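You operate a simulated robot arm through the tools that you are given. There is no shell and no other tool. Be economical: measure what you need, move in short steps, check, and stop when the job is done.

The job below is to be done with a simulated two-armed robot. You get a single attempt, and the scene is never put back.

TASK
Take the lid off the cream jar on the cooling bench and lay it down there. Then take the cool cream tub on the bench right of the sink and put it away on the upper tub shelf. Then put the blue-band beaker in the sink bowl. Then take the white weigh boat from the weighing bench and put it on the green slab. Then open the bowls cupboard door, put the orange jar on the upper shelf of the bowls cupboard and shut the door again. Do these in the order given. Set down upright: cool cream tub, blue-band beaker, orange jar.

The check looks at the end state, three seconds after you hand in, the way a careful person would. Anything else that was tipped, shoved, dropped, spilled or broken makes it a failure. A push-on lid holds only when it is set on centred and level and pressed home; a screw cap is set on level and turned clockwise until tight.

THE ROBOT
Two 7-joint arms with two-finger grippers on one trunk, on a base that drives. Base frame: it is fixed to the floor where the robot stands at the start and does not move with it; the origin is under the middle of the robot, x ahead of it, y to its left, z up; the surface under the hand at the start is at about z = 900. Readings come in mm, degrees, newtons and seconds.
The left shoulder is at the start at [24, 219, 1105], the right one opposite. With the tool pointing down near the work surface each hand reaches from about 180 to 760 mm from the robot's upright axis, wherever it stands, measured 20 degrees to its own side. Places, roughly: blue-band beaker (8x8x9 cm) [500, -300, 900]; bowls cupboard door [-3200, 900, 500]; cool cream tub [-750, -1750, 1000]; cream jar [500, 250, 1000]; green slab (15x15x2 cm) [-5000, -2000, 900]; orange jar [-3000, -2000, 1000]; sink bowl [-400, -1900, 800]; upper shelf of the bowls cupboard [-3200, 1200, 500]; upper tub shelf [-700, 1200, 500]; white weigh boat (12x9x4 cm) [-4200, 1000, 900]. Payload 2.2 kg a hand.
Tool frame (each hand has its own): the origin (TCP) lies between the finger pads and is the grasp point; the fingertips stand 19 mm ahead of it; z points along the fingers, y is the line along which they close. Largest opening 116 mm; the body of the gripper starts 70 mm behind the TCP.
Orientation is that of the tool frame in the base frame, as a unit quaternion [w, x, y, z]. With the fingers straight down and closing along the base's y, the tool's x points along the base's -x, its y along +y and its z along -z.

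THE INTERFACE
- The arms move only by the tool step_arm. It takes "left_steps", "right_steps" or both (then of equal length, played together; a hand with none holds still); each is a list of rows, each a list of 3 entries, a list of its own where there are three numbers: the shift along the base's x, y, z in mm, then the turn, a rotation vector about the base's x, y, z in degrees, then the gripper command, from -1 (shut) to 1 (fully open), values between in proportion. In form: [[[x, y, z], [rx, ry, rz], hand], ...]. A call has 1 to 10 rows; each row shifts and turns the commanded pose from where the row before left it. Rows are played at 5 a second. More than 50 mm and 8.6 degrees between two rows, or a gripper value outside its range, and nothing of the call is played. Where a pose cannot be reached the arm comes as near as it can. A force on the tool above 40 N (or 10 N above the force at the start of the call, whichever is more), or a blocked arm, ends the call early, and 0.2 s more pass. The fingers move at their own pace and stop on an object; they squeeze with about 30 N. The grip force told is the motor's: it shows also when the fingers shut on nothing. Time passes only in rows, and 0.2 s behind the last, so rows that do not move let the fingers close. The reply holds the time, the measured pose of the TCP, the force on the tool along the base axes, the opening and the grip force, in the units named above and with some noise, with the torque about the TCP (base axes, N m) and any sound that the robot's microphone picked up.
- Cameras (640 x 400 px; columns grow to the right, rows downward): "scene" is now at [115, 63.9, 1296.5]; the picture's right is [0.64, -0.77, 0.00], its down [-0.30, -0.25, -0.92] and it looks along [0.71, 0.59, -0.39] (base axes); focal length 214 px, centre (320, 200). "left" rides on the left gripper at [69, 15, -97] in its tool frame; the picture's right is [-0.21, 0.98, 0.00], its down [-0.76, -0.17, -0.63] and it looks along [-0.62, -0.14, 0.77] (tool axes); focal length 251 px, centre (320, 200). "right" rides on the right gripper at [69, -15, -96] in its tool frame; the picture's right is [0.21, 0.98, 0.00], its down [-0.76, 0.17, -0.63] and it looks along [-0.62, 0.14, 0.77] (tool axes); focal length 251 px, centre (320, 200). There is no depth. A picture from a camera that has moved, and an enlarged one, comes with that camera's place and axes in the base frame and with its lens.
- get_image(camera): a new picture of that camera. The clock stands still meanwhile.
- raise_lower(by): slides the trunk up (or, below 0, down) by that many mm; the arms and the scene camera ride with it, the base frame stays. It gives what a move gives, with no picture.
- roll_base(legs): drives the robot by 1 to 6 legs, each [ahead, left, turn to the left] in mm, mm and degrees, along the robot's own axes; the way and the turn of a leg run together, so that a leg with both is an arc; at most 1500 mm and 180 degrees a leg. The arms and the cameras ride along, it lands a little off, and it stops where it bumps. It gives what a move gives.
- pan_tilt(pan, tilt): turns the head with the scene camera to pan (to the left, within 80 degrees either way) and tilt (down, from -29 to 69), counted from straight ahead of the robot. It gives what a move gives.
- zoom(camera, box): a new picture of the part [left, top, right, bottom] of that camera's present view, enlarged. The clock stands still meanwhile.
- sign_off(): hands the job in; it is judged then, once.

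Go step by step. Nothing tells you exact positions but the pictures and the camera data: compare them with the known pose of the tool, close in by small moves and look again before you grip or let go. The budget is 175 turns and 148 pictures, counting those below and the enlarged ones. Unless the task says otherwise, let go and move clear before handing in, and close with one line.

The tools are called after "Request:" as a command line: name --argument value ..., lists and objects as JSON in quotes. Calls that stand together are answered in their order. step_arm: Moves the arms, as the interface text tells. Its arguments: {"type":"object","properties":{"left_steps":{"type":"array"},"right_steps":{"type":"array"}},"required":[]} The other tools are called the same way: raise_lower (by) slides the trunk up or down; roll_base (legs) drives the base; pan_tilt (pan, tilt) turns the head that bears the scene camera; get_image (camera) takes a picture; zoom (camera, box) takes an enlarged picture of a part of a camera's view; sign_off () hands the job in.

At the start:

```text
clock: 0.0
left_position: [412.6, 538.4, 1184.3]
left_ee_rot: [-0.002, 0.0, 1.0, -0.001]
left_wrist_force: [-0.3, 0.2, 0.3]
left_ft_torque: [0.01, -0.01, 0.01]
left_finger_gap: 116.0
left_gripper_force: 0.1
right_position: [471.1, 71.2, 1232.2]
right_ee_rot: [0.0, 0.003, 1.0, 0.005]
right_wrist_force: [-0.2, -0.1, 0.8]
right_ft_torque: [-0.05, 0.0, -0.01]
right_finger_gap: 116.1
right_gripper_force: 0.0
trunk travel left (down, up): [-250.0, 240.0]
robot x, y, heading: [-2.9, 0.5, -0.1]
head pan, tilt: [39.5, 22.6]
```

scene: 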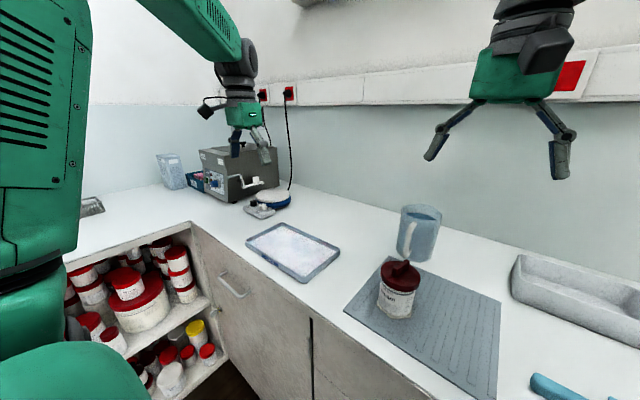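
right: 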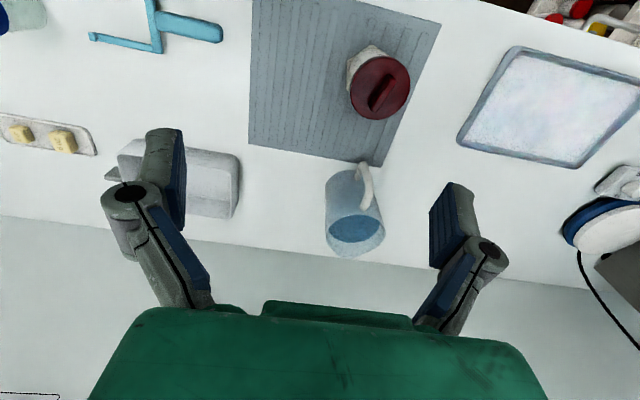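
left: 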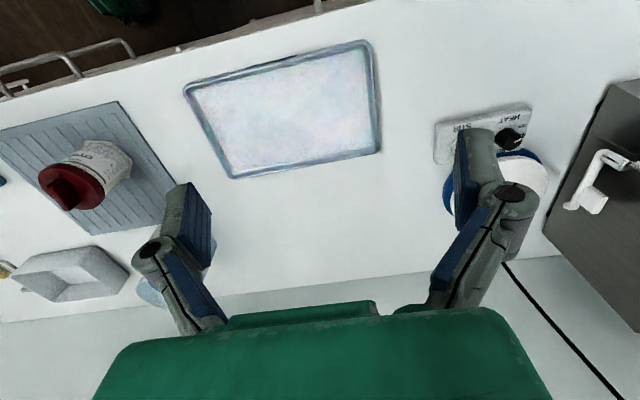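

I see the cream jar with its dark-red lid on a grey mat in front of the robot, at about [490, 155]. I'll zoom in on it and look around to the right for the beaker.

Request:
zoom --camera "scene" --box '[340, 190, 500, 330]'

Request:
zoom --camera "right" --box '[240, 0, 480, 160]'

Request:
pan_tilt --pan -20 --tilt 40

Request:
get_image --camera "scene"

```text
2.86 times, centred on (420, 260) of scene
camera zoom: at [115.0, 63.9, 1296.5], right [0.64, -0.77, 0.0], down [-0.3, -0.25, -0.92], along [0.71, 0.59, -0.39], focal length 613 px, centre (34, 29)
```

zoom: 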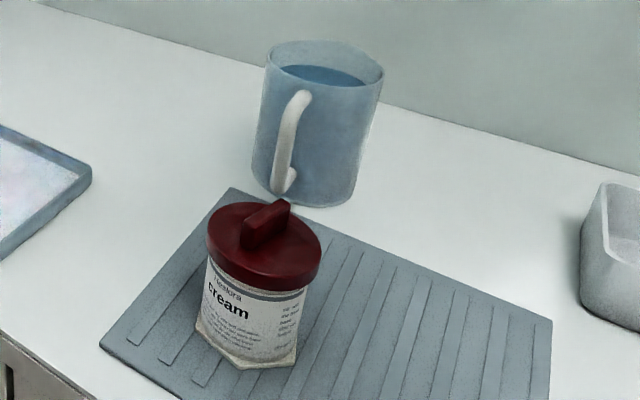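

```text
2.50 times, centred on (360, 80) of right
camera zoom: at [401.1, 57.7, 1328.5], right [-0.21, 0.98, 0.01], down [0.76, 0.15, 0.63], along [0.62, 0.14, -0.77], focal length 629 px, centre (220, 500)
```

zoom: 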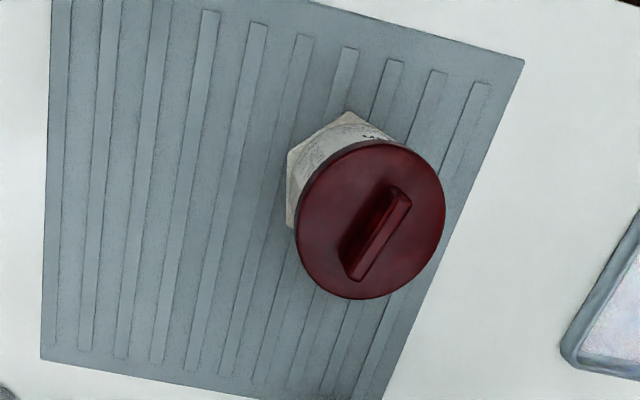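

```text
clock: 1.3
left_position: [409.3, 534.6, 1187.2]
left_ee_rot: [0.002, 0.001, 1.0, 0.001]
left_wrist_force: [-0.4, -0.4, 1.2]
left_ft_torque: [0.01, 0.01, 0.03]
left_finger_gap: 116.2
left_gripper_force: 0.0
right_position: [468.9, 67.8, 1234.3]
right_ee_rot: [0.0, 0.005, 1.0, 0.008]
right_wrist_force: [0.3, 0.2, 0.2]
right_ft_torque: [-0.02, -0.02, 0.03]
right_finger_gap: 116.1
right_gripper_force: 0.0
trunk travel left (down, up): [-250.0, 240.0]
robot x, y, heading: [-0.4, -1.4, 0.1]
head pan, tilt: [-20.0, 40.0]
```

```text
142 pictures are left
camera scene: at [127.3, -16.0, 1273.1], right [-0.24, -0.97, 0.0], down [-0.6, 0.14, -0.79], along [0.77, -0.19, -0.61], focal length 214 px, centre (320, 200)
```

scene: 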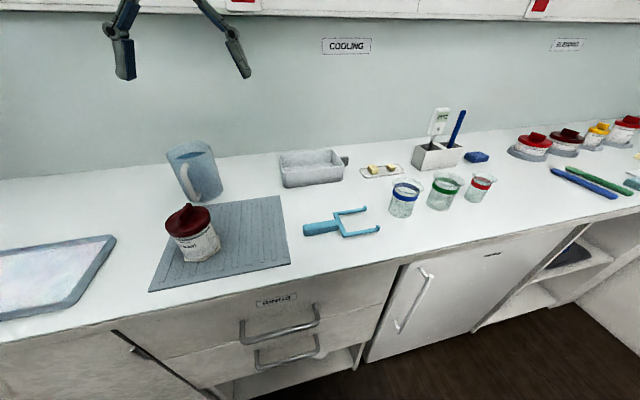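

The lid carries a bar about 43 mm long at about [478, 156, 1000], running some 14° off x. I'll bring the right hand above it, aligned with the bar, and look again.

Request:
step_arm --right_steps '[[[2, 22, -34], [0, 0, -3.5], 1], [[2, 22, -34], [0, 0, -3.5], 1], [[2, 22, -34], [0, 0, -3.5], 1], [[2, 22, -32], [0, 0, -3.5], 1], [[0, 0, 0], [0, 0, 0], 0.2]]'

Request:
get_image --camera "right"

Request:
zoom --camera "scene" --box '[100, 100, 300, 300]'

```text
clock: 2.7
left_position: [407.0, 532.5, 1190.7]
left_ee_rot: [0.003, 0.0, 1.0, 0.002]
left_wrist_force: [0.2, 0.1, -0.7]
left_ft_torque: [-0.01, 0.0, 0.01]
left_finger_gap: 116.0
left_gripper_force: 0.1
right_position: [493.7, 135.6, 1117.6]
right_ee_rot: [0.0, 0.149, 0.989, 0.027]
right_wrist_force: [-0.4, 0.9, -0.4]
right_ft_torque: [0.04, 0.01, -0.01]
right_finger_gap: 69.4
right_gripper_force: 0.1
trunk travel left (down, up): [-250.0, 240.0]
robot x, y, heading: [5.4, 3.5, -0.4]
head pan, tilt: [-20.0, 40.0]
stopped in row 5 (right hand): the arm was blocked; the commanded pose is now the measured one
```

```text
141 pictures are left
camera right: at [422.1, 137.5, 1213.4], right [0.08, 1.0, 0.05], down [0.77, -0.1, 0.63], along [0.64, -0.01, -0.77], focal length 251 px, centre (320, 200)
```

right: 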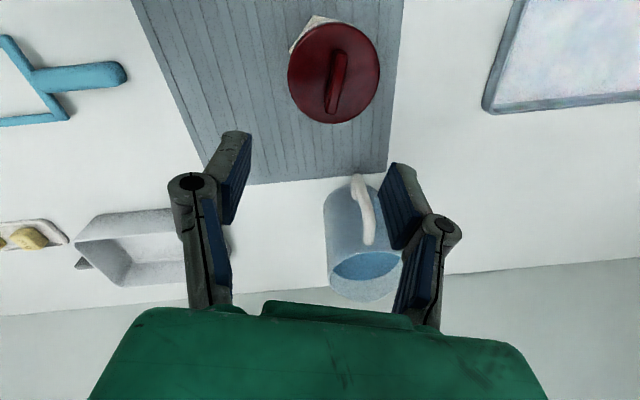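

```text
2.00 times, centred on (200, 200) of scene
camera zoom: at [124.1, -23.9, 1269.6], right [-0.34, -0.94, 0.0], down [-0.61, 0.22, -0.76], along [0.72, -0.26, -0.64], focal length 429 px, centre (560, 200)
```

zoom: 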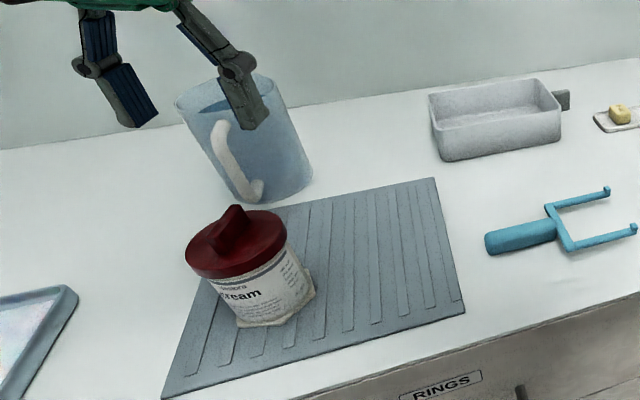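

The arm reports blocked, though nothing seems near it. I'll make a short test move towards the spot over the bar.

Request:
step_arm --right_steps '[[[-5, 8, 0], [0, 0, 0], 0.2], [[-5, 8, 0], [0, 0, 0], 0.2], [[0, 0, 0], [0, 0, 0], 0.2], [[0, 0, 0], [0, 0, 0], 0.2]]'

Request:
get_image --camera "right"

Request:
pan_tilt --pan 20 --tilt 40

Request:
get_image --camera "scene"

```text
clock: 3.9
left_position: [403.1, 529.6, 1192.2]
left_ee_rot: [0.004, 0.0, 1.0, 0.004]
left_wrist_force: [-0.5, 0.0, 0.1]
left_ft_torque: [0.03, -0.03, 0.02]
left_finger_gap: 115.9
left_gripper_force: 0.1
right_position: [497.1, 131.2, 1129.1]
right_ee_rot: [-0.004, 0.166, 0.985, 0.044]
right_wrist_force: [0.8, 0.2, -0.3]
right_ft_torque: [0.02, -0.03, 0.01]
right_finger_gap: 69.7
right_gripper_force: 0.1
trunk travel left (down, up): [-250.0, 240.0]
robot x, y, heading: [-2.1, -3.4, 0.3]
head pan, tilt: [-20.0, 40.0]
stopped in row 4 (right hand): the arm was blocked; the commanded pose is now the measured one
```

```text
139 pictures are left
camera right: at [426.2, 131.9, 1226.8], right [0.12, 0.99, 0.09], down [0.77, -0.15, 0.63], along [0.63, -0.01, -0.77], focal length 251 px, centre (320, 200)
```

right: 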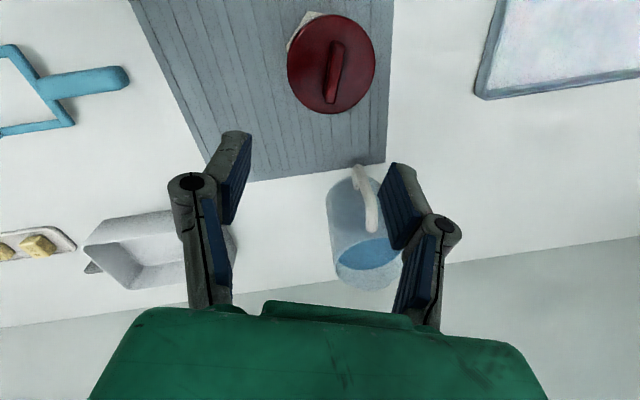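

```text
clock: 5.0
left_position: [403.5, 530.4, 1192.2]
left_ee_rot: [0.004, -0.001, 1.0, 0.003]
left_wrist_force: [0.5, 0.3, 0.3]
left_ft_torque: [0.0, 0.0, -0.01]
left_finger_gap: 116.1
left_gripper_force: 0.1
right_position: [498.0, 131.0, 1130.0]
right_ee_rot: [-0.004, 0.166, 0.985, 0.043]
right_wrist_force: [0.9, 0.0, -0.2]
right_ft_torque: [-0.01, -0.02, -0.02]
right_finger_gap: 69.8
right_gripper_force: 0.1
trunk travel left (down, up): [-250.0, 240.0]
robot x, y, heading: [-1.6, 1.3, 0.5]
head pan, tilt: [20.0, 40.0]
```

```text
138 pictures are left
camera scene: at [123.8, 34.3, 1269.4], right [0.34, -0.94, 0.0], down [-0.61, -0.22, -0.76], along [0.72, 0.26, -0.65], focal length 214 px, centre (320, 200)
```

scene: 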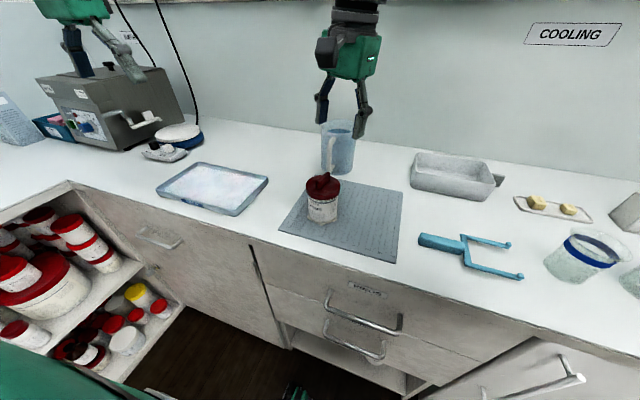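

The right arm is at a joint limit this far left, so I'll swap. The right hand moves off to the right and the left hand comes over the jar.

Request:
step_arm --left_steps '[[[8, -41.5, -5], [0, 0, -1.6], 1], [[8, -41.5, -5], [0, 0, -1.6], 1], [[8, -41.5, -5], [0, 0, -1.6], 1], [[8, -41.5, -5], [0, 0, -1.6], 1], [[8, -41.5, -10], [0, 0, -1.6], 1], [[8, -41.5, -16], [0, 0, -1.6], 0.2], [[8, -41.5, -16], [0, 0, -1.6], 0.2], [[8, -41.5, -16], [0, 0, -1.6], 0.2], [[8, -41.5, -16], [0, 0, -1.6], 0.2], [[0, 0, 0], [0, 0, 0], 0.2]]' --right_steps '[[[-5, -40, 7], [0, 0, 1.7], 0.2], [[-5, -40, 7], [0, 0, 1.7], 0.2], [[-5, -40, 7], [0, 0, 1.7], 0.2], [[-5, -40, 7], [0, 0, 1.7], 0.2], [[-5, -40, 7], [0, 0, 1.7], 0.2], [[-5, -40, 7], [0, 0, 1.7], 1], [[-5, -40, 7], [0, 0, 1.7], 1], [[-5, -40, 7], [0, 0, 1.7], 1], [[-5, -40, 7], [0, 0, 1.7], 1], [[0, 0, 0], [0, 0, 0], 1]]'

Request:
get_image --camera "left"

Request:
get_image --camera "scene"

```text
clock: 7.2
left_position: [474.6, 152.3, 1098.3]
left_ee_rot: [0.004, 0.125, 0.992, 0.003]
left_wrist_force: [0.0, -1.1, 0.1]
left_ft_torque: [-0.02, -0.02, 0.0]
left_finger_gap: 69.6
left_gripper_force: 0.0
right_position: [450.9, -232.6, 1190.7]
right_ee_rot: [-0.011, 0.033, 0.998, 0.043]
right_wrist_force: [-0.6, -1.1, -0.4]
right_ft_torque: [0.02, 0.03, 0.0]
right_finger_gap: 116.1
right_gripper_force: 0.1
trunk travel left (down, up): [-250.0, 240.0]
robot x, y, heading: [0.2, 0.1, 0.1]
head pan, tilt: [20.0, 40.0]
```

```text
137 pictures are left
camera left: at [410.4, 184.6, 1194.2], right [0.45, 0.89, 0.01], down [0.69, -0.35, 0.64], along [0.57, -0.28, -0.77], focal length 251 px, centre (320, 200)
```

left: 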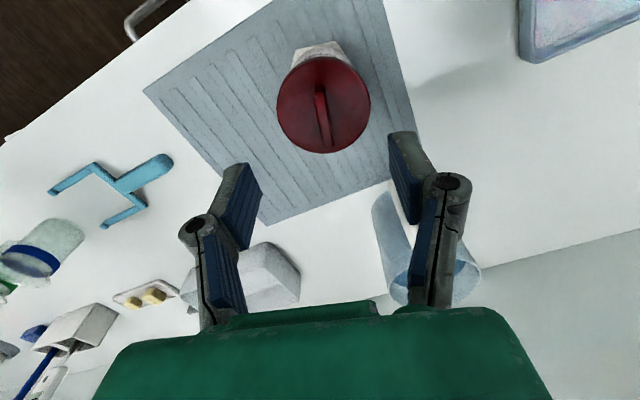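

```text
136 pictures are left
camera scene: at [123.4, 27.8, 1269.6], right [0.34, -0.94, 0.0], down [-0.61, -0.22, -0.76], along [0.72, 0.26, -0.64], focal length 214 px, centre (320, 200)
```

scene: 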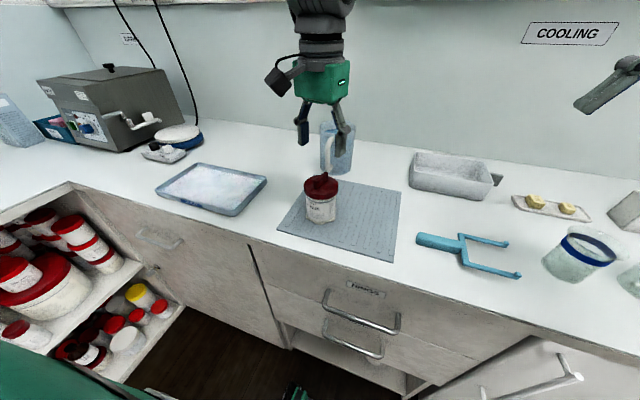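

The left hand is nearly centred over the bar, which lies about 19° off x. I'll turn a bit more, come down to just above it and check from the side.

Request:
step_arm --left_steps '[[[1, 1, -20], [0, 0, -2], 0.0], [[1, 1, -20], [0, 0, -2], -0.3], [[1, 1, -20], [0, 0, 0], -0.3], [[0, 0, 0], [0, 0, 0], -0.3]]'

Request:
zoom --camera "scene" --box '[250, 100, 410, 240]'

Request:
get_image --camera "left"

```text
clock: 8.2
left_position: [477.8, 157.7, 1039.1]
left_ee_rot: [0.004, 0.16, 0.987, 0.002]
left_wrist_force: [-0.2, 1.1, 0.1]
left_ft_torque: [0.01, 0.0, 0.03]
left_finger_gap: 40.5
left_gripper_force: 0.1
right_position: [452.5, -232.3, 1190.9]
right_ee_rot: [-0.011, 0.033, 0.998, 0.043]
right_wrist_force: [0.7, 0.0, -0.2]
right_ft_torque: [0.01, -0.03, 0.02]
right_finger_gap: 116.1
right_gripper_force: 0.0
trunk travel left (down, up): [-250.0, 240.0]
robot x, y, heading: [0.0, -0.5, 0.1]
head pan, tilt: [20.0, 40.0]
```

```text
2.86 times, centred on (330, 170) of scene
camera zoom: at [123.4, 29.1, 1269.6], right [0.34, -0.94, 0.0], down [-0.61, -0.22, -0.76], along [0.72, 0.26, -0.64], focal length 613 px, centre (291, 286)
```

zoom: 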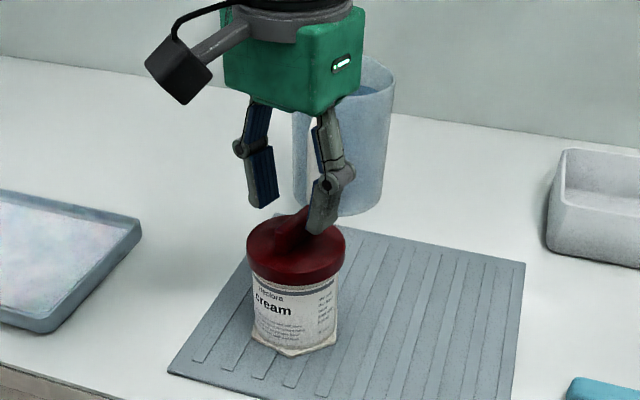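

```text
134 pictures are left
camera left: at [416.1, 193.3, 1134.7], right [0.51, 0.86, 0.01], down [0.66, -0.4, 0.64], along [0.55, -0.32, -0.77], focal length 251 px, centre (320, 200)
```

left: 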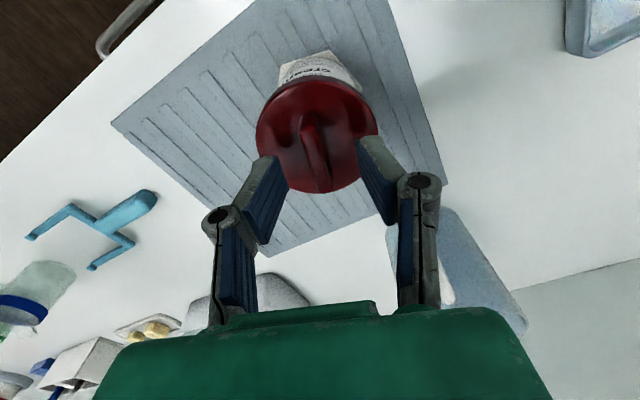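

The bar is some 4 mm off centre. I'll correct that and lower slowly around it.

Request:
step_arm --left_steps '[[[-1.3, -3.8, -8], [0, 0, 0], -0.3], [[0, 0, -8], [0, 0, 0], -0.3], [[0, 0, -4], [0, 0, 0], -0.3], [[0, 0, 0], [0, 0, 0], -0.3]]'

Request:
zoom --camera "scene" --box '[280, 130, 370, 220]'

Request:
get_image --camera "left"

```text
clock: 9.2
left_position: [477.4, 153.6, 1018.4]
left_ee_rot: [0.004, 0.159, 0.987, 0.003]
left_wrist_force: [-0.3, 0.6, 0.2]
left_ft_torque: [0.0, 0.0, -0.01]
left_finger_gap: 40.4
left_gripper_force: 0.1
right_position: [452.1, -231.9, 1191.5]
right_ee_rot: [-0.011, 0.032, 0.998, 0.044]
right_wrist_force: [-0.2, 0.3, 0.8]
right_ft_torque: [-0.03, 0.01, -0.02]
right_finger_gap: 115.9
right_gripper_force: 0.0
trunk travel left (down, up): [-250.0, 240.0]
robot x, y, heading: [-1.2, 1.6, -0.1]
head pan, tilt: [20.0, 40.0]
```

```text
4.44 times, centred on (325, 175) of scene
camera zoom: at [123.6, 29.3, 1269.6], right [0.34, -0.94, 0.0], down [-0.61, -0.22, -0.76], along [0.72, 0.26, -0.65], focal length 953 px, centre (298, 311)
```

zoom: 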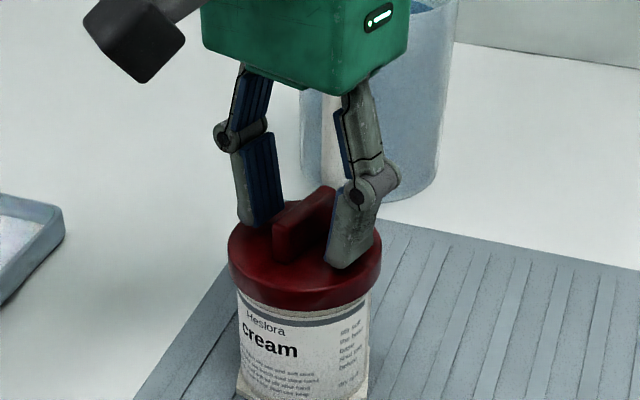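

```text
132 pictures are left
camera left: at [415.1, 190.6, 1115.3], right [0.51, 0.86, 0.01], down [0.66, -0.4, 0.64], along [0.55, -0.32, -0.77], focal length 251 px, centre (320, 200)
```

left: 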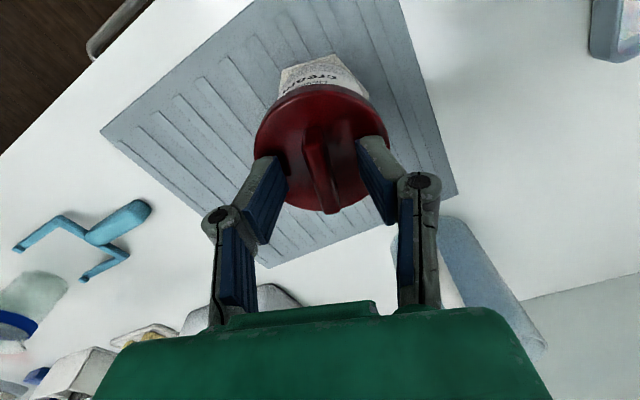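

The fingertips straddle the bar just above the lid. I'll close on it and pull up a few millimetres to see whether the lid comes straight off.

Request:
step_arm --left_steps '[[[0, 0, -2], [0, 0, 0], -0.6], [[0, 0, 0], [0, 0, 0], -1], [[0, 0, 0], [0, 0, 0], -1], [[0, 0, 0], [0, 0, 0], -1]]'

Request:
step_arm --left_steps '[[[0, 0, 2], [0, 0, 0], -1], [[0, 0, 2], [0, 0, 0], -1], [[0, 0, 2], [0, 0, 0], -1], [[0, 0, 0], [0, 0, 0], -1]]'

Request:
zoom --camera "scene" --box '[280, 130, 370, 230]'

```text
clock: 10.2
left_position: [476.9, 154.9, 1017.7]
left_ee_rot: [0.004, 0.16, 0.987, 0.004]
left_wrist_force: [0.5, 0.0, -0.2]
left_ft_torque: [0.0, 0.02, -0.03]
left_finger_gap: 9.8
left_gripper_force: 30.4
right_position: [451.9, -233.0, 1191.5]
right_ee_rot: [-0.011, 0.033, 0.998, 0.043]
right_wrist_force: [-1.4, -0.3, 0.2]
right_ft_torque: [0.0, -0.02, -0.03]
right_finger_gap: 115.9
right_gripper_force: 0.0
trunk travel left (down, up): [-250.0, 240.0]
robot x, y, heading: [-0.5, -1.5, -0.2]
head pan, tilt: [20.0, 40.0]
```

```text
clock: 11.2
left_position: [478.2, 153.2, 1023.0]
left_ee_rot: [0.004, 0.16, 0.987, 0.002]
left_wrist_force: [0.1, 0.2, -0.9]
left_ft_torque: [-0.03, 0.02, -0.01]
left_finger_gap: 9.6
left_gripper_force: 30.3
right_position: [452.1, -232.5, 1190.6]
right_ee_rot: [-0.01, 0.033, 0.998, 0.044]
right_wrist_force: [-0.5, 0.3, -1.0]
right_ft_torque: [0.0, -0.04, -0.02]
right_finger_gap: 116.1
right_gripper_force: 0.1
trunk travel left (down, up): [-250.0, 240.0]
robot x, y, heading: [-2.4, -0.3, 0.1]
head pan, tilt: [20.0, 40.0]
```

```text
4.00 times, centred on (325, 180) of scene
camera zoom: at [123.7, 29.4, 1269.5], right [0.34, -0.94, 0.0], down [-0.61, -0.22, -0.76], along [0.72, 0.26, -0.65], focal length 858 px, centre (300, 280)
```

zoom: 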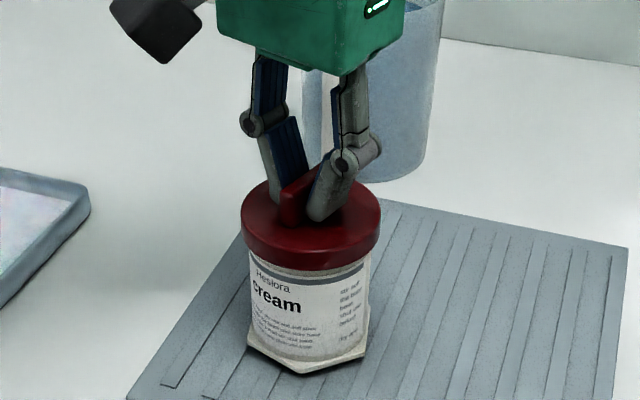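

The force is small so far. I'll lift another 10 mm and check whether the lid parts from the jar.

Request:
step_arm --left_steps '[[[0, 0, 3], [0, 0, 0], -1], [[0, 0, 3], [0, 0, 0], -1], [[0, 0, 4], [0, 0, 0], -1], [[0, 0, 0], [0, 0, 0], -1]]'

Request:
zoom --camera "scene" --box '[280, 130, 370, 230]'

```text
clock: 12.2
left_position: [476.5, 153.4, 1032.0]
left_ee_rot: [0.004, 0.16, 0.987, 0.003]
left_wrist_force: [-0.8, -0.3, 0.0]
left_ft_torque: [-0.02, 0.0, -0.04]
left_finger_gap: 9.9
left_gripper_force: 30.3
right_position: [453.0, -231.3, 1190.5]
right_ee_rot: [-0.011, 0.033, 0.998, 0.043]
right_wrist_force: [-0.4, -0.6, 0.6]
right_ft_torque: [0.0, 0.01, 0.02]
right_finger_gap: 116.2
right_gripper_force: 0.1
trunk travel left (down, up): [-250.0, 240.0]
robot x, y, heading: [-0.0, 0.4, -0.1]
head pan, tilt: [20.0, 40.0]
```

```text
4.00 times, centred on (325, 180) of scene
camera zoom: at [123.7, 29.4, 1269.5], right [0.34, -0.94, 0.0], down [-0.61, -0.22, -0.76], along [0.72, 0.26, -0.65], focal length 858 px, centre (300, 280)
```

zoom: 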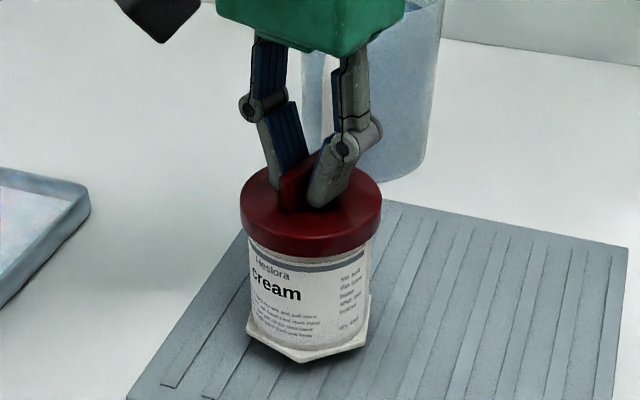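

The whole jar lifted with its lid, so it is screwed or tightly pushed on. I'll set it back down and try turning the lid counter-clockwise while watching the label.

Request:
step_arm --left_steps '[[[0, 0, -5], [0, 0, 0], -1], [[0, 0, -5], [0, 0, 0], -1], [[0, 0, -4], [0, 0, 0], -1], [[0, 0, -2], [0, 0, 0], -1], [[0, 0, 0], [0, 0, 0], -1]]'

Request:
step_arm --left_steps '[[[0, 0, 0], [0, 0, 8], -1], [[0, 0, 0], [0, 0, 8], -1], [[0, 0, 0], [0, 0, 8], -1], [[0, 0, 0], [0, 0, 0], -1]]'

Request:
zoom --camera "scene" --box '[280, 130, 370, 230]'

```text
clock: 13.4
left_position: [477.7, 154.9, 1017.3]
left_ee_rot: [0.004, 0.158, 0.987, 0.003]
left_wrist_force: [0.7, -0.3, 4.5]
left_ft_torque: [0.01, 0.03, 0.04]
left_finger_gap: 10.0
left_gripper_force: 29.8
right_position: [452.5, -232.8, 1189.4]
right_ee_rot: [-0.011, 0.034, 0.998, 0.043]
right_wrist_force: [0.0, 1.3, 0.9]
right_ft_torque: [0.01, 0.0, 0.01]
right_finger_gap: 116.0
right_gripper_force: 0.0
trunk travel left (down, up): [-250.0, 240.0]
robot x, y, heading: [1.8, 3.7, -0.2]
head pan, tilt: [20.0, 40.0]
```

```text
clock: 14.4
left_position: [477.5, 153.6, 1016.8]
left_ee_rot: [0.003, -0.05, 0.999, 0.004]
left_wrist_force: [-2.6, 1.6, 5.1]
left_ft_torque: [0.01, 0.2, -0.15]
left_finger_gap: 9.5
left_gripper_force: 29.8
right_position: [450.9, -232.6, 1190.9]
right_ee_rot: [-0.01, 0.033, 0.998, 0.044]
right_wrist_force: [0.7, 0.6, -0.3]
right_ft_torque: [0.02, 0.0, 0.0]
right_finger_gap: 115.9
right_gripper_force: 0.1
trunk travel left (down, up): [-250.0, 240.0]
robot x, y, heading: [2.1, -0.2, -0.2]
head pan, tilt: [20.0, 40.0]
```

```text
4.00 times, centred on (325, 180) of scene
camera zoom: at [122.6, 29.2, 1269.7], right [0.34, -0.94, 0.0], down [-0.61, -0.22, -0.76], along [0.72, 0.26, -0.64], focal length 858 px, centre (300, 280)
```

zoom: 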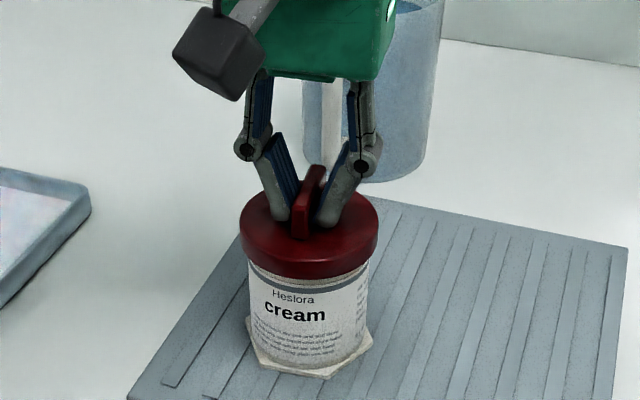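

The jar turned together with its lid, so the right hand must hold the body. I'll let go, raise the left hand, and drive the base about 130 mm left so the right arm can reach the jar.

Request:
step_arm --left_steps '[[[0, 0, 0], [0, 0, 0], -0.3], [[0, 0, 0], [0, 0, 0], -0.3], [[0, 0, 30], [0, 0, 0], -0.3], [[0, 0, 40], [0, 0, 0], -0.3], [[0, 0, 40], [0, 0, 0], 0], [[0, 0, 0], [0, 0, 0], 0]]'

Request:
roll_base --legs '[[0, 130, 0]]'

Request:
step_arm --right_steps '[[[0, 0, 0], [0, 0, -8.5], 1], [[0, 0, 0], [0, 0, -8.5], 1], [[0, 0, 0], [0, 0, -8.5], 1], [[0, 0, 0], [0, 0, -8.5], 1], [[0, 0, 0], [0, 0, -8.5], 1], [[0, 0, 0], [0, 0, -8.5], 1], [[0, 0, 0], [0, 0, -8.5], 1], [[0, 0, 0], [0, 0, -8.5], 1], [[0, 0, 0], [0, 0, -8.5], 1], [[0, 0, 0], [0, 0, -8.5], 1]]'

```text
clock: 15.8
left_position: [479.7, 156.3, 1128.0]
left_ee_rot: [0.004, -0.048, 0.999, 0.003]
left_wrist_force: [0.3, 0.2, -0.6]
left_ft_torque: [-0.02, -0.01, 0.01]
left_finger_gap: 57.8
left_gripper_force: 0.0
right_position: [452.2, -232.5, 1189.7]
right_ee_rot: [-0.011, 0.033, 0.998, 0.043]
right_wrist_force: [0.9, 0.2, -0.1]
right_ft_torque: [0.0, 0.01, 0.04]
right_finger_gap: 116.2
right_gripper_force: 0.1
trunk travel left (down, up): [-250.0, 240.0]
robot x, y, heading: [0.7, 1.8, -0.0]
head pan, tilt: [20.0, 40.0]
```

```text
clock: 17.0
left_position: [479.8, 238.6, 1130.3]
left_ee_rot: [0.003, -0.048, 0.999, 0.021]
left_wrist_force: [-0.2, -3.1, 0.0]
left_ft_torque: [0.26, 0.02, -0.02]
left_finger_gap: 58.0
left_gripper_force: 0.1
right_position: [453.5, -150.4, 1180.9]
right_ee_rot: [-0.013, 0.033, 0.998, 0.061]
right_wrist_force: [0.4, -2.8, 1.0]
right_ft_torque: [0.25, 0.02, -0.01]
right_finger_gap: 116.1
right_gripper_force: 0.0
trunk travel left (down, up): [-250.0, 240.0]
robot x, y, heading: [-2.8, 121.4, 0.3]
head pan, tilt: [20.0, 40.0]
```

```text
clock: 19.4
left_position: [471.7, 242.9, 1133.6]
left_ee_rot: [0.007, -0.046, 0.999, 0.02]
left_wrist_force: [-0.5, -1.8, -0.4]
left_ft_torque: [0.19, 0.0, 0.02]
left_finger_gap: 57.8
left_gripper_force: 0.1
right_position: [445.8, -147.6, 1186.4]
right_ee_rot: [0.009, 0.701, 0.712, 0.049]
right_wrist_force: [-0.2, -2.2, 0.3]
right_ft_torque: [0.18, 0.0, 0.01]
right_finger_gap: 115.9
right_gripper_force: 0.1
trunk travel left (down, up): [-250.0, 240.0]
robot x, y, heading: [1.1, 120.4, -0.1]
head pan, tilt: [20.0, 40.0]
stopped in row 10 (right hand): the arm was blocked; the commanded pose is now the measured one
```

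The right hand is turned about 90°. I'll check the view before tilting it.

Request:
get_image --camera "scene"

Request:
step_arm --right_steps '[[[0, 0, 0], [8, 0, 0], 1], [[0, 0, 0], [8, 0, 0], 1], [[0, 0, 0], [8, 0, 0], 1], [[0, 0, 0], [8, 0, 0], 1], [[0, 0, 0], [8, 0, 0], 1], [[0, 0, 0], [8, 0, 0], 1], [[0, 0, 0], [8, 0, 0], 1], [[0, 0, 0], [8, 0, 0], 1]]'

Request:
get_image --camera "scene"

```text
128 pictures are left
camera scene: at [122.2, 134.2, 1269.9], right [0.34, -0.94, -0.01], down [-0.61, -0.21, -0.77], along [0.72, 0.27, -0.64], focal length 214 px, centre (320, 200)
```

scene: 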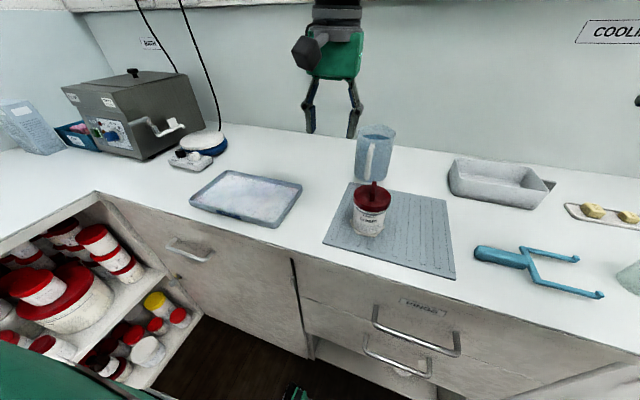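

```text
clock: 21.4
left_position: [469.5, 266.9, 1132.1]
left_ee_rot: [0.008, -0.047, 0.999, 0.006]
left_wrist_force: [-1.2, 0.1, -0.6]
left_ft_torque: [-0.05, 0.02, 0.01]
left_finger_gap: 58.0
left_gripper_force: 0.0
right_position: [443.9, -121.0, 1192.8]
right_ee_rot: [-0.353, 0.604, 0.582, 0.414]
right_wrist_force: [0.6, 0.7, 1.0]
right_ft_torque: [-0.04, -0.01, -0.03]
right_finger_gap: 116.1
right_gripper_force: 0.1
trunk travel left (down, up): [-250.0, 240.0]
robot x, y, heading: [2.1, 119.9, 0.1]
head pan, tilt: [20.0, 40.0]
stopped in row 8 (right hand): the arm was blocked; the commanded pose is now the measured one
```

```text
127 pictures are left
camera scene: at [122.7, 128.8, 1269.9], right [0.34, -0.94, -0.02], down [-0.61, -0.21, -0.77], along [0.72, 0.27, -0.64], focal length 214 px, centre (320, 200)
```

scene: 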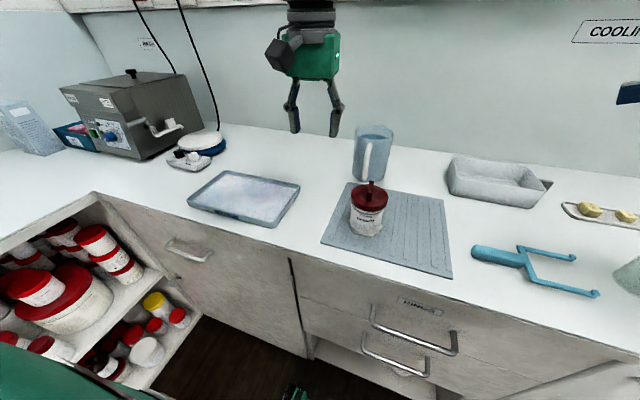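

The right hand now points left and 24° down, as wanted. I'll bring it to a stand-off right of the jar.

Request:
step_arm --right_steps '[[[4, 31, -39], [0, 0, 0], 1], [[4, 31, -39], [0, 0, 0], 1], [[4, 31, -39], [0, 0, 0], 1], [[4, 31, -39], [0, 0, 0], 1], [[4, 30, -39], [0, 0, 0], 1], [[0, 0, 0], [0, 0, 0], 1]]'

Request:
get_image --camera "scene"

Request:
get_image --camera "right"

```text
clock: 22.8
left_position: [469.9, 239.6, 1134.4]
left_ee_rot: [0.01, -0.046, 0.999, 0.016]
left_wrist_force: [0.8, -1.1, -0.1]
left_ft_torque: [0.09, 0.01, -0.01]
left_finger_gap: 58.1
left_gripper_force: 0.0
right_position: [467.3, 8.9, 997.4]
right_ee_rot: [-0.358, 0.602, 0.576, 0.422]
right_wrist_force: [1.3, -0.8, -0.4]
right_ft_torque: [0.02, 0.03, 0.0]
right_finger_gap: 116.0
right_gripper_force: 0.0
trunk travel left (down, up): [-250.0, 240.0]
robot x, y, heading: [-0.1, 112.4, -0.2]
head pan, tilt: [20.0, 40.0]
```

```text
126 pictures are left
camera scene: at [122.3, 127.6, 1269.9], right [0.34, -0.94, -0.01], down [-0.61, -0.21, -0.77], along [0.72, 0.27, -0.64], focal length 214 px, centre (320, 200)
```

scene: 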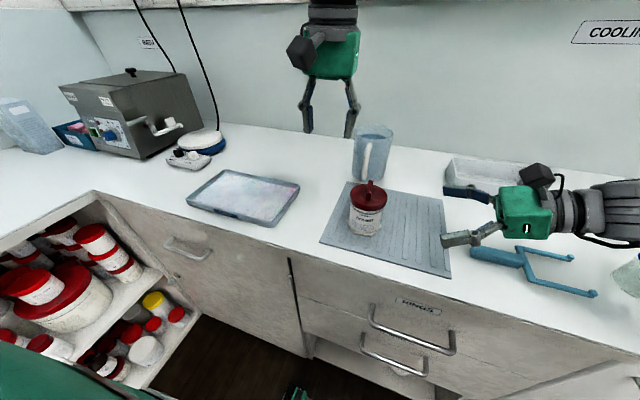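

```text
125 pictures are left
camera right: at [441.3, -50.2, 1097.9], right [0.97, 0.01, 0.25], down [0.12, -0.89, -0.44], along [0.22, 0.46, -0.86], focal length 251 px, centre (320, 200)
```

right: 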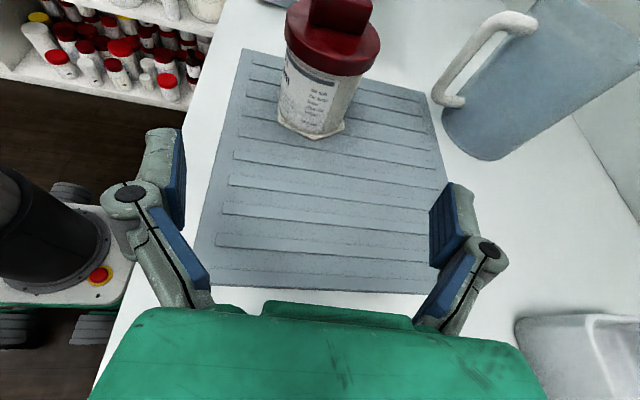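

The jar sits ahead of the right gripper at about [479, 152]. I'll advance along the fingers to it.

Request:
step_arm --right_steps '[[[2, 26, -10], [0, 0, 0], 1], [[2, 26, -10], [0, 0, 0], 1], [[2, 26, -10], [0, 0, 0], 1], [[2, 26, -10], [0, 0, 0], 1], [[0, 0, 0], [0, 0, 0], 1]]'

Request:
get_image --camera "right"

Request:
zoom --camera "scene" --box '[300, 130, 540, 290]'

```text
clock: 24.0
left_position: [470.7, 278.2, 1131.1]
left_ee_rot: [0.006, -0.048, 0.999, 0.002]
left_wrist_force: [-0.8, 0.3, -0.1]
left_ft_torque: [-0.06, -0.05, -0.01]
left_finger_gap: 58.3
left_gripper_force: 0.1
right_position: [474.3, 147.1, 959.8]
right_ee_rot: [-0.352, 0.604, 0.585, 0.411]
right_wrist_force: [-0.9, 0.6, 1.0]
right_ft_torque: [-0.01, -0.01, -0.04]
right_finger_gap: 116.0
right_gripper_force: 0.1
trunk travel left (down, up): [-250.0, 240.0]
robot x, y, heading: [2.6, 122.2, 0.1]
head pan, tilt: [20.0, 40.0]
```

```text
124 pictures are left
camera right: at [448.3, 90.6, 1062.1], right [0.97, 0.02, 0.25], down [0.13, -0.9, -0.42], along [0.22, 0.44, -0.87], focal length 251 px, centre (320, 200)
```

right: 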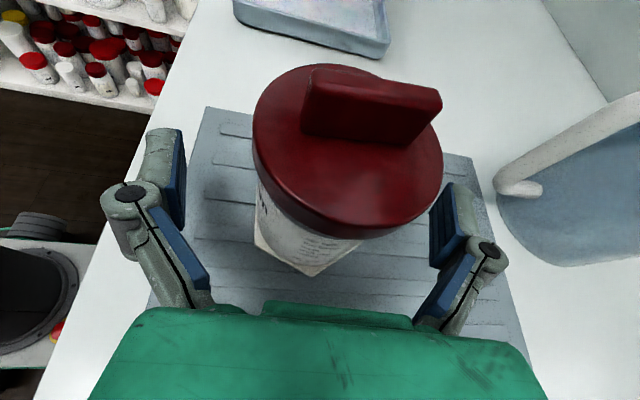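

```text
2.50 times, centred on (420, 210) of scene
camera zoom: at [123.7, 146.6, 1269.6], right [0.34, -0.94, 0.0], down [-0.61, -0.22, -0.76], along [0.72, 0.26, -0.64], focal length 536 px, centre (70, 175)
```

zoom: 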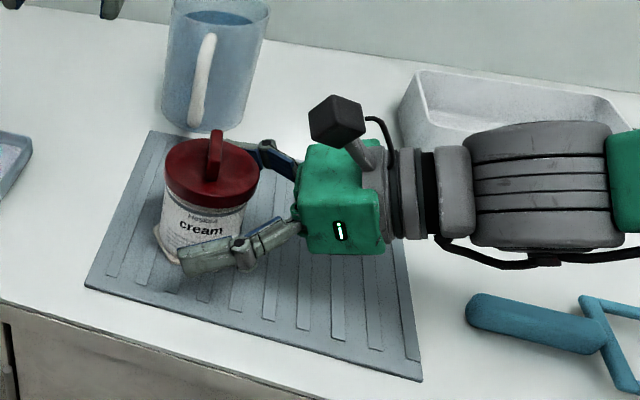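

The fingers straddle the jar body just below the lid. I'll lower about 12 mm, let the sway settle, and recheck.

Request:
step_arm --right_steps '[[[1, 2, -6], [0, 0, 0], 1], [[1, 2, -6], [0, 0, 0], 1], [[0, 0, 0], [0, 0, 0], 1], [[0, 0, 0], [0, 0, 0], 1], [[0, 0, 0], [0, 0, 0], 1], [[0, 0, 0], [0, 0, 0], 1]]'

Request:
get_image --camera "right"

Request:
zoom --camera "scene" --box '[320, 150, 440, 250]'

```text
clock: 25.4
left_position: [471.3, 239.1, 1134.0]
left_ee_rot: [0.007, -0.046, 0.999, 0.016]
left_wrist_force: [0.3, 0.4, 0.1]
left_ft_torque: [0.07, 0.01, -0.02]
left_finger_gap: 58.2
left_gripper_force: 0.0
right_position: [476.5, 115.4, 946.3]
right_ee_rot: [-0.359, 0.602, 0.577, 0.42]
right_wrist_force: [-0.2, -0.6, -0.6]
right_ft_torque: [0.07, 0.02, 0.0]
right_finger_gap: 115.9
right_gripper_force: 0.1
trunk travel left (down, up): [-250.0, 240.0]
robot x, y, heading: [1.8, 110.4, -0.1]
head pan, tilt: [20.0, 40.0]
```

```text
122 pictures are left
camera right: at [451.0, 56.9, 1047.0], right [0.97, 0.01, 0.25], down [0.12, -0.89, -0.44], along [0.22, 0.46, -0.86], focal length 251 px, centre (320, 200)
```

right: 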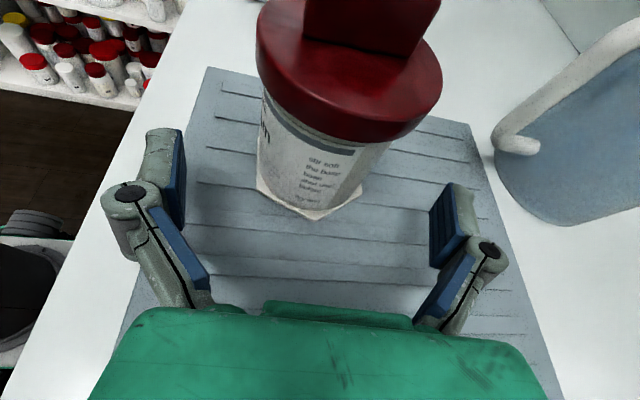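

```text
4.00 times, centred on (380, 200) of scene
camera zoom: at [123.7, 120.9, 1269.8], right [0.34, -0.94, -0.02], down [-0.61, -0.21, -0.77], along [0.72, 0.27, -0.64], focal length 858 px, centre (80, 200)
```

zoom: 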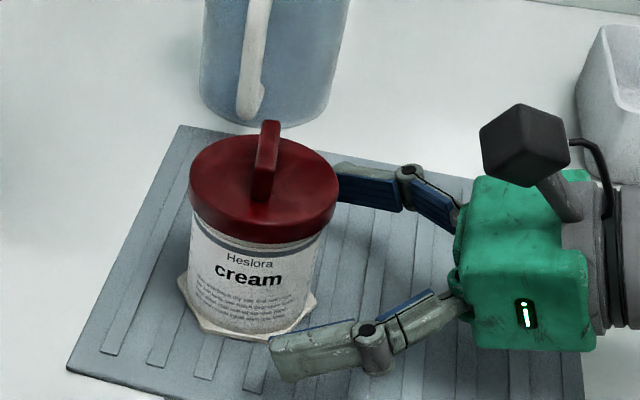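

The robot sways sideways by about 20 mm since the drive. I'll wait a couple of seconds and see if it dies down.

Request:
step_arm --right_steps '[[[0, 0, 0], [0, 0, 0], 1], [[0, 0, 0], [0, 0, 0], 1], [[0, 0, 0], [0, 0, 0], 1], [[0, 0, 0], [0, 0, 0], 1], [[0, 0, 0], [0, 0, 0], 1], [[0, 0, 0], [0, 0, 0], 1], [[0, 0, 0], [0, 0, 0], 1], [[0, 0, 0], [0, 0, 0], 1]]'

Request:
step_arm --right_steps '[[[0, 0, 0], [0, 0, 0], 1], [[0, 0, 0], [0, 0, 0], 1]]'

Request:
step_arm --right_steps '[[[0, 0, 0], [0, 0, 0], 1], [[0, 0, 0], [0, 0, 0], 1]]'

```text
clock: 27.2
left_position: [470.3, 247.7, 1133.3]
left_ee_rot: [0.007, -0.046, 0.999, 0.014]
left_wrist_force: [-1.2, -0.5, 0.0]
left_ft_torque: [0.07, 0.0, 0.02]
left_finger_gap: 58.1
left_gripper_force: 0.0
right_position: [477.4, 123.6, 946.4]
right_ee_rot: [-0.359, 0.601, 0.579, 0.418]
right_wrist_force: [-0.3, -1.5, 0.1]
right_ft_torque: [0.05, 0.02, 0.04]
right_finger_gap: 115.9
right_gripper_force: 0.1
trunk travel left (down, up): [-250.0, 240.0]
robot x, y, heading: [-0.6, 112.1, -0.1]
head pan, tilt: [20.0, 40.0]
```

```text
clock: 27.8
left_position: [471.1, 256.3, 1132.0]
left_ee_rot: [0.008, -0.047, 0.999, 0.01]
left_wrist_force: [-0.2, -0.6, 0.1]
left_ft_torque: [0.03, 0.0, 0.0]
left_finger_gap: 58.1
left_gripper_force: 0.1
right_position: [476.0, 131.3, 947.1]
right_ee_rot: [-0.356, 0.603, 0.581, 0.416]
right_wrist_force: [-0.2, -0.7, 0.1]
right_ft_torque: [0.04, 0.02, 0.0]
right_finger_gap: 115.9
right_gripper_force: 0.0
trunk travel left (down, up): [-250.0, 240.0]
robot x, y, heading: [-0.7, 113.6, 0.1]
head pan, tilt: [20.0, 40.0]
```

```text
clock: 28.4
left_position: [471.0, 284.4, 1129.7]
left_ee_rot: [0.007, -0.048, 0.999, 0.0]
left_wrist_force: [-0.8, 0.2, -0.2]
left_ft_torque: [-0.01, 0.01, -0.02]
left_finger_gap: 58.3
left_gripper_force: 0.0
right_position: [475.7, 156.9, 946.3]
right_ee_rot: [-0.35, 0.606, 0.585, 0.41]
right_wrist_force: [-0.5, 0.6, 0.2]
right_ft_torque: [-0.01, -0.02, -0.01]
right_finger_gap: 116.0
right_gripper_force: 0.1
trunk travel left (down, up): [-250.0, 240.0]
robot x, y, heading: [-2.4, 120.3, 0.2]
head pan, tilt: [20.0, 40.0]
```

The hand is now where the drive should have put it. I'll check whether it stays there.

Request:
step_arm --right_steps '[[[0, 0, 0], [0, 0, 0], 1], [[0, 0, 0], [0, 0, 0], 1], [[0, 0, 0], [0, 0, 0], 1]]'

Request:
step_arm --right_steps '[[[0, 0, 0], [0, 0, 0], 1], [[0, 0, 0], [0, 0, 0], 1], [[0, 0, 0], [0, 0, 0], 1]]'

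Request:
step_arm --right_steps '[[[0, 0, 0], [0, 0, 0], 1], [[0, 0, 0], [0, 0, 0], 1], [[0, 0, 0], [0, 0, 0], 1]]'

Request:
pan_tilt --pan 75 --tilt 65

Request:
get_image --camera "scene"

```text
clock: 29.2
left_position: [470.5, 282.7, 1129.3]
left_ee_rot: [0.006, -0.047, 0.999, 0.001]
left_wrist_force: [0.1, 0.2, -1.5]
left_ft_torque: [-0.06, -0.02, -0.05]
left_finger_gap: 58.0
left_gripper_force: 0.0
right_position: [475.7, 154.1, 946.4]
right_ee_rot: [-0.351, 0.605, 0.585, 0.41]
right_wrist_force: [-1.1, 0.0, 0.0]
right_ft_torque: [-0.02, -0.03, -0.03]
right_finger_gap: 115.6
right_gripper_force: 0.0
trunk travel left (down, up): [-250.0, 240.0]
robot x, y, heading: [5.3, 120.2, 0.3]
head pan, tilt: [20.0, 40.0]
```

```text
clock: 30.0
left_position: [470.3, 279.8, 1130.3]
left_ee_rot: [0.007, -0.048, 0.999, 0.003]
left_wrist_force: [-0.4, 0.5, 0.5]
left_ft_torque: [-0.04, 0.0, 0.0]
left_finger_gap: 58.0
left_gripper_force: 0.1
right_position: [476.5, 150.9, 947.0]
right_ee_rot: [-0.351, 0.605, 0.584, 0.411]
right_wrist_force: [-0.2, 0.0, 0.0]
right_ft_torque: [-0.04, -0.01, -0.04]
right_finger_gap: 115.7
right_gripper_force: 0.0
trunk travel left (down, up): [-250.0, 240.0]
robot x, y, heading: [2.2, 122.6, -0.1]
head pan, tilt: [20.0, 40.0]
```

```text
clock: 30.8
left_position: [471.8, 274.6, 1132.2]
left_ee_rot: [0.006, -0.048, 0.999, 0.004]
left_wrist_force: [0.1, 0.8, -0.4]
left_ft_torque: [-0.03, 0.0, -0.01]
left_finger_gap: 58.1
left_gripper_force: 0.1
right_position: [476.0, 146.5, 946.0]
right_ee_rot: [-0.353, 0.604, 0.584, 0.412]
right_wrist_force: [0.8, 0.0, -0.1]
right_ft_torque: [-0.03, -0.02, -0.04]
right_finger_gap: 116.1
right_gripper_force: 0.0
trunk travel left (down, up): [-250.0, 240.0]
robot x, y, heading: [-0.9, 116.9, 0.1]
head pan, tilt: [20.0, 40.0]
```

```text
clock: 32.1
left_position: [471.9, 263.3, 1132.2]
left_ee_rot: [0.006, -0.048, 0.999, 0.004]
left_wrist_force: [0.5, -0.2, 0.6]
left_ft_torque: [0.01, -0.01, -0.03]
left_finger_gap: 58.0
left_gripper_force: 0.0
right_position: [476.9, 135.5, 947.1]
right_ee_rot: [-0.355, 0.603, 0.581, 0.415]
right_wrist_force: [-0.2, -0.3, 0.1]
right_ft_torque: [0.03, 0.06, 0.0]
right_finger_gap: 115.9
right_gripper_force: 0.0
trunk travel left (down, up): [-250.0, 240.0]
robot x, y, heading: [-1.1, 118.0, 0.0]
head pan, tilt: [75.0, 65.0]
```

```text
120 pictures are left
camera scene: at [87.4, 166.0, 1242.5], right [0.75, -0.66, 0.0], down [-0.57, -0.65, -0.49], along [0.32, 0.37, -0.87], focal length 214 px, centre (320, 200)
```

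scene: 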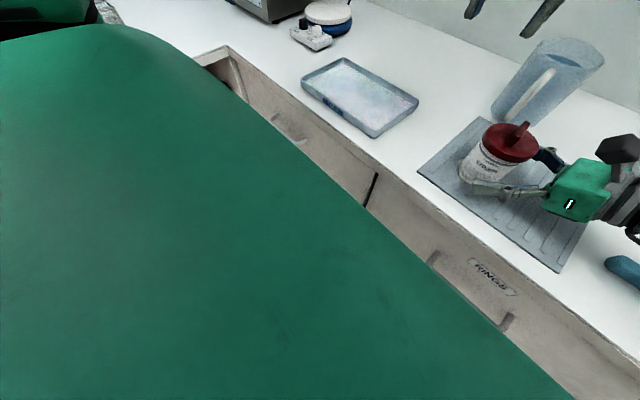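

The body is leaning slowly back and forth, perhaps with the base pressed against something. I'll roll back 20 mm to the right to free it and see whether it steadies.

Request:
roll_base --legs '[[0, -20, 0]]'

Request:
step_arm --right_steps '[[[0, 0, 0], [0, 0, 0], 1], [[0, 0, 0], [0, 0, 0], 1], [[0, 0, 0], [0, 0, 0], 1], [[0, 0, 0], [0, 0, 0], 1]]'

Request:
step_arm --right_steps '[[[0, 0, 0], [0, 0, 0], 1], [[0, 0, 0], [0, 0, 0], 1], [[0, 0, 0], [0, 0, 0], 1], [[0, 0, 0], [0, 0, 0], 1]]'

Request:
step_arm --right_steps '[[[0, 0, 0], [0, 0, 0], 1], [[0, 0, 0], [0, 0, 0], 1], [[0, 0, 0], [0, 0, 0], 1], [[0, 0, 0], [0, 0, 0], 1]]'

```text
clock: 32.9
left_position: [471.0, 248.7, 1131.4]
left_ee_rot: [0.008, -0.046, 0.999, 0.006]
left_wrist_force: [-0.7, 0.5, -0.3]
left_ft_torque: [0.01, -0.02, -0.01]
left_finger_gap: 58.0
left_gripper_force: 0.0
right_position: [475.6, 122.6, 946.1]
right_ee_rot: [-0.354, 0.604, 0.582, 0.414]
right_wrist_force: [1.0, -0.3, 0.3]
right_ft_torque: [0.0, -0.03, -0.02]
right_finger_gap: 116.2
right_gripper_force: 0.0
trunk travel left (down, up): [-250.0, 240.0]
robot x, y, heading: [2.9, 94.6, -0.0]
head pan, tilt: [75.0, 65.0]
```

```text
clock: 33.9
left_position: [467.7, 256.3, 1133.3]
left_ee_rot: [0.008, -0.048, 0.999, 0.002]
left_wrist_force: [0.3, 1.0, -0.4]
left_ft_torque: [-0.05, 0.01, -0.02]
left_finger_gap: 58.2
left_gripper_force: 0.0
right_position: [473.5, 129.0, 947.5]
right_ee_rot: [-0.352, 0.603, 0.585, 0.411]
right_wrist_force: [0.2, 0.7, 0.0]
right_ft_torque: [-0.03, -0.02, 0.0]
right_finger_gap: 115.7
right_gripper_force: 0.0
trunk travel left (down, up): [-250.0, 240.0]
robot x, y, heading: [4.3, 98.5, -0.1]
head pan, tilt: [75.0, 65.0]
```

```text
clock: 34.9
left_position: [467.0, 253.6, 1132.8]
left_ee_rot: [0.009, -0.047, 0.999, 0.001]
left_wrist_force: [0.2, -0.7, 0.7]
left_ft_torque: [0.04, 0.01, 0.0]
left_finger_gap: 57.8
left_gripper_force: 0.1
right_position: [473.6, 124.6, 949.1]
right_ee_rot: [-0.352, 0.603, 0.584, 0.413]
right_wrist_force: [0.1, 0.2, -0.1]
right_ft_torque: [0.01, 0.04, 0.05]
right_finger_gap: 115.8
right_gripper_force: 0.1
trunk travel left (down, up): [-250.0, 240.0]
robot x, y, heading: [4.1, 98.5, -0.1]
head pan, tilt: [75.0, 65.0]
```

```text
clock: 35.9
left_position: [467.4, 251.4, 1133.5]
left_ee_rot: [0.009, -0.047, 0.999, 0.002]
left_wrist_force: [-0.1, 0.4, 0.5]
left_ft_torque: [0.02, -0.01, 0.0]
left_finger_gap: 57.8
left_gripper_force: 0.0
right_position: [473.1, 123.3, 947.1]
right_ee_rot: [-0.353, 0.604, 0.583, 0.414]
right_wrist_force: [-0.2, 0.3, 0.3]
right_ft_torque: [0.0, -0.01, 0.01]
right_finger_gap: 116.3
right_gripper_force: 0.0
trunk travel left (down, up): [-250.0, 240.0]
robot x, y, heading: [-1.2, 102.3, -0.3]
head pan, tilt: [75.0, 65.0]
```

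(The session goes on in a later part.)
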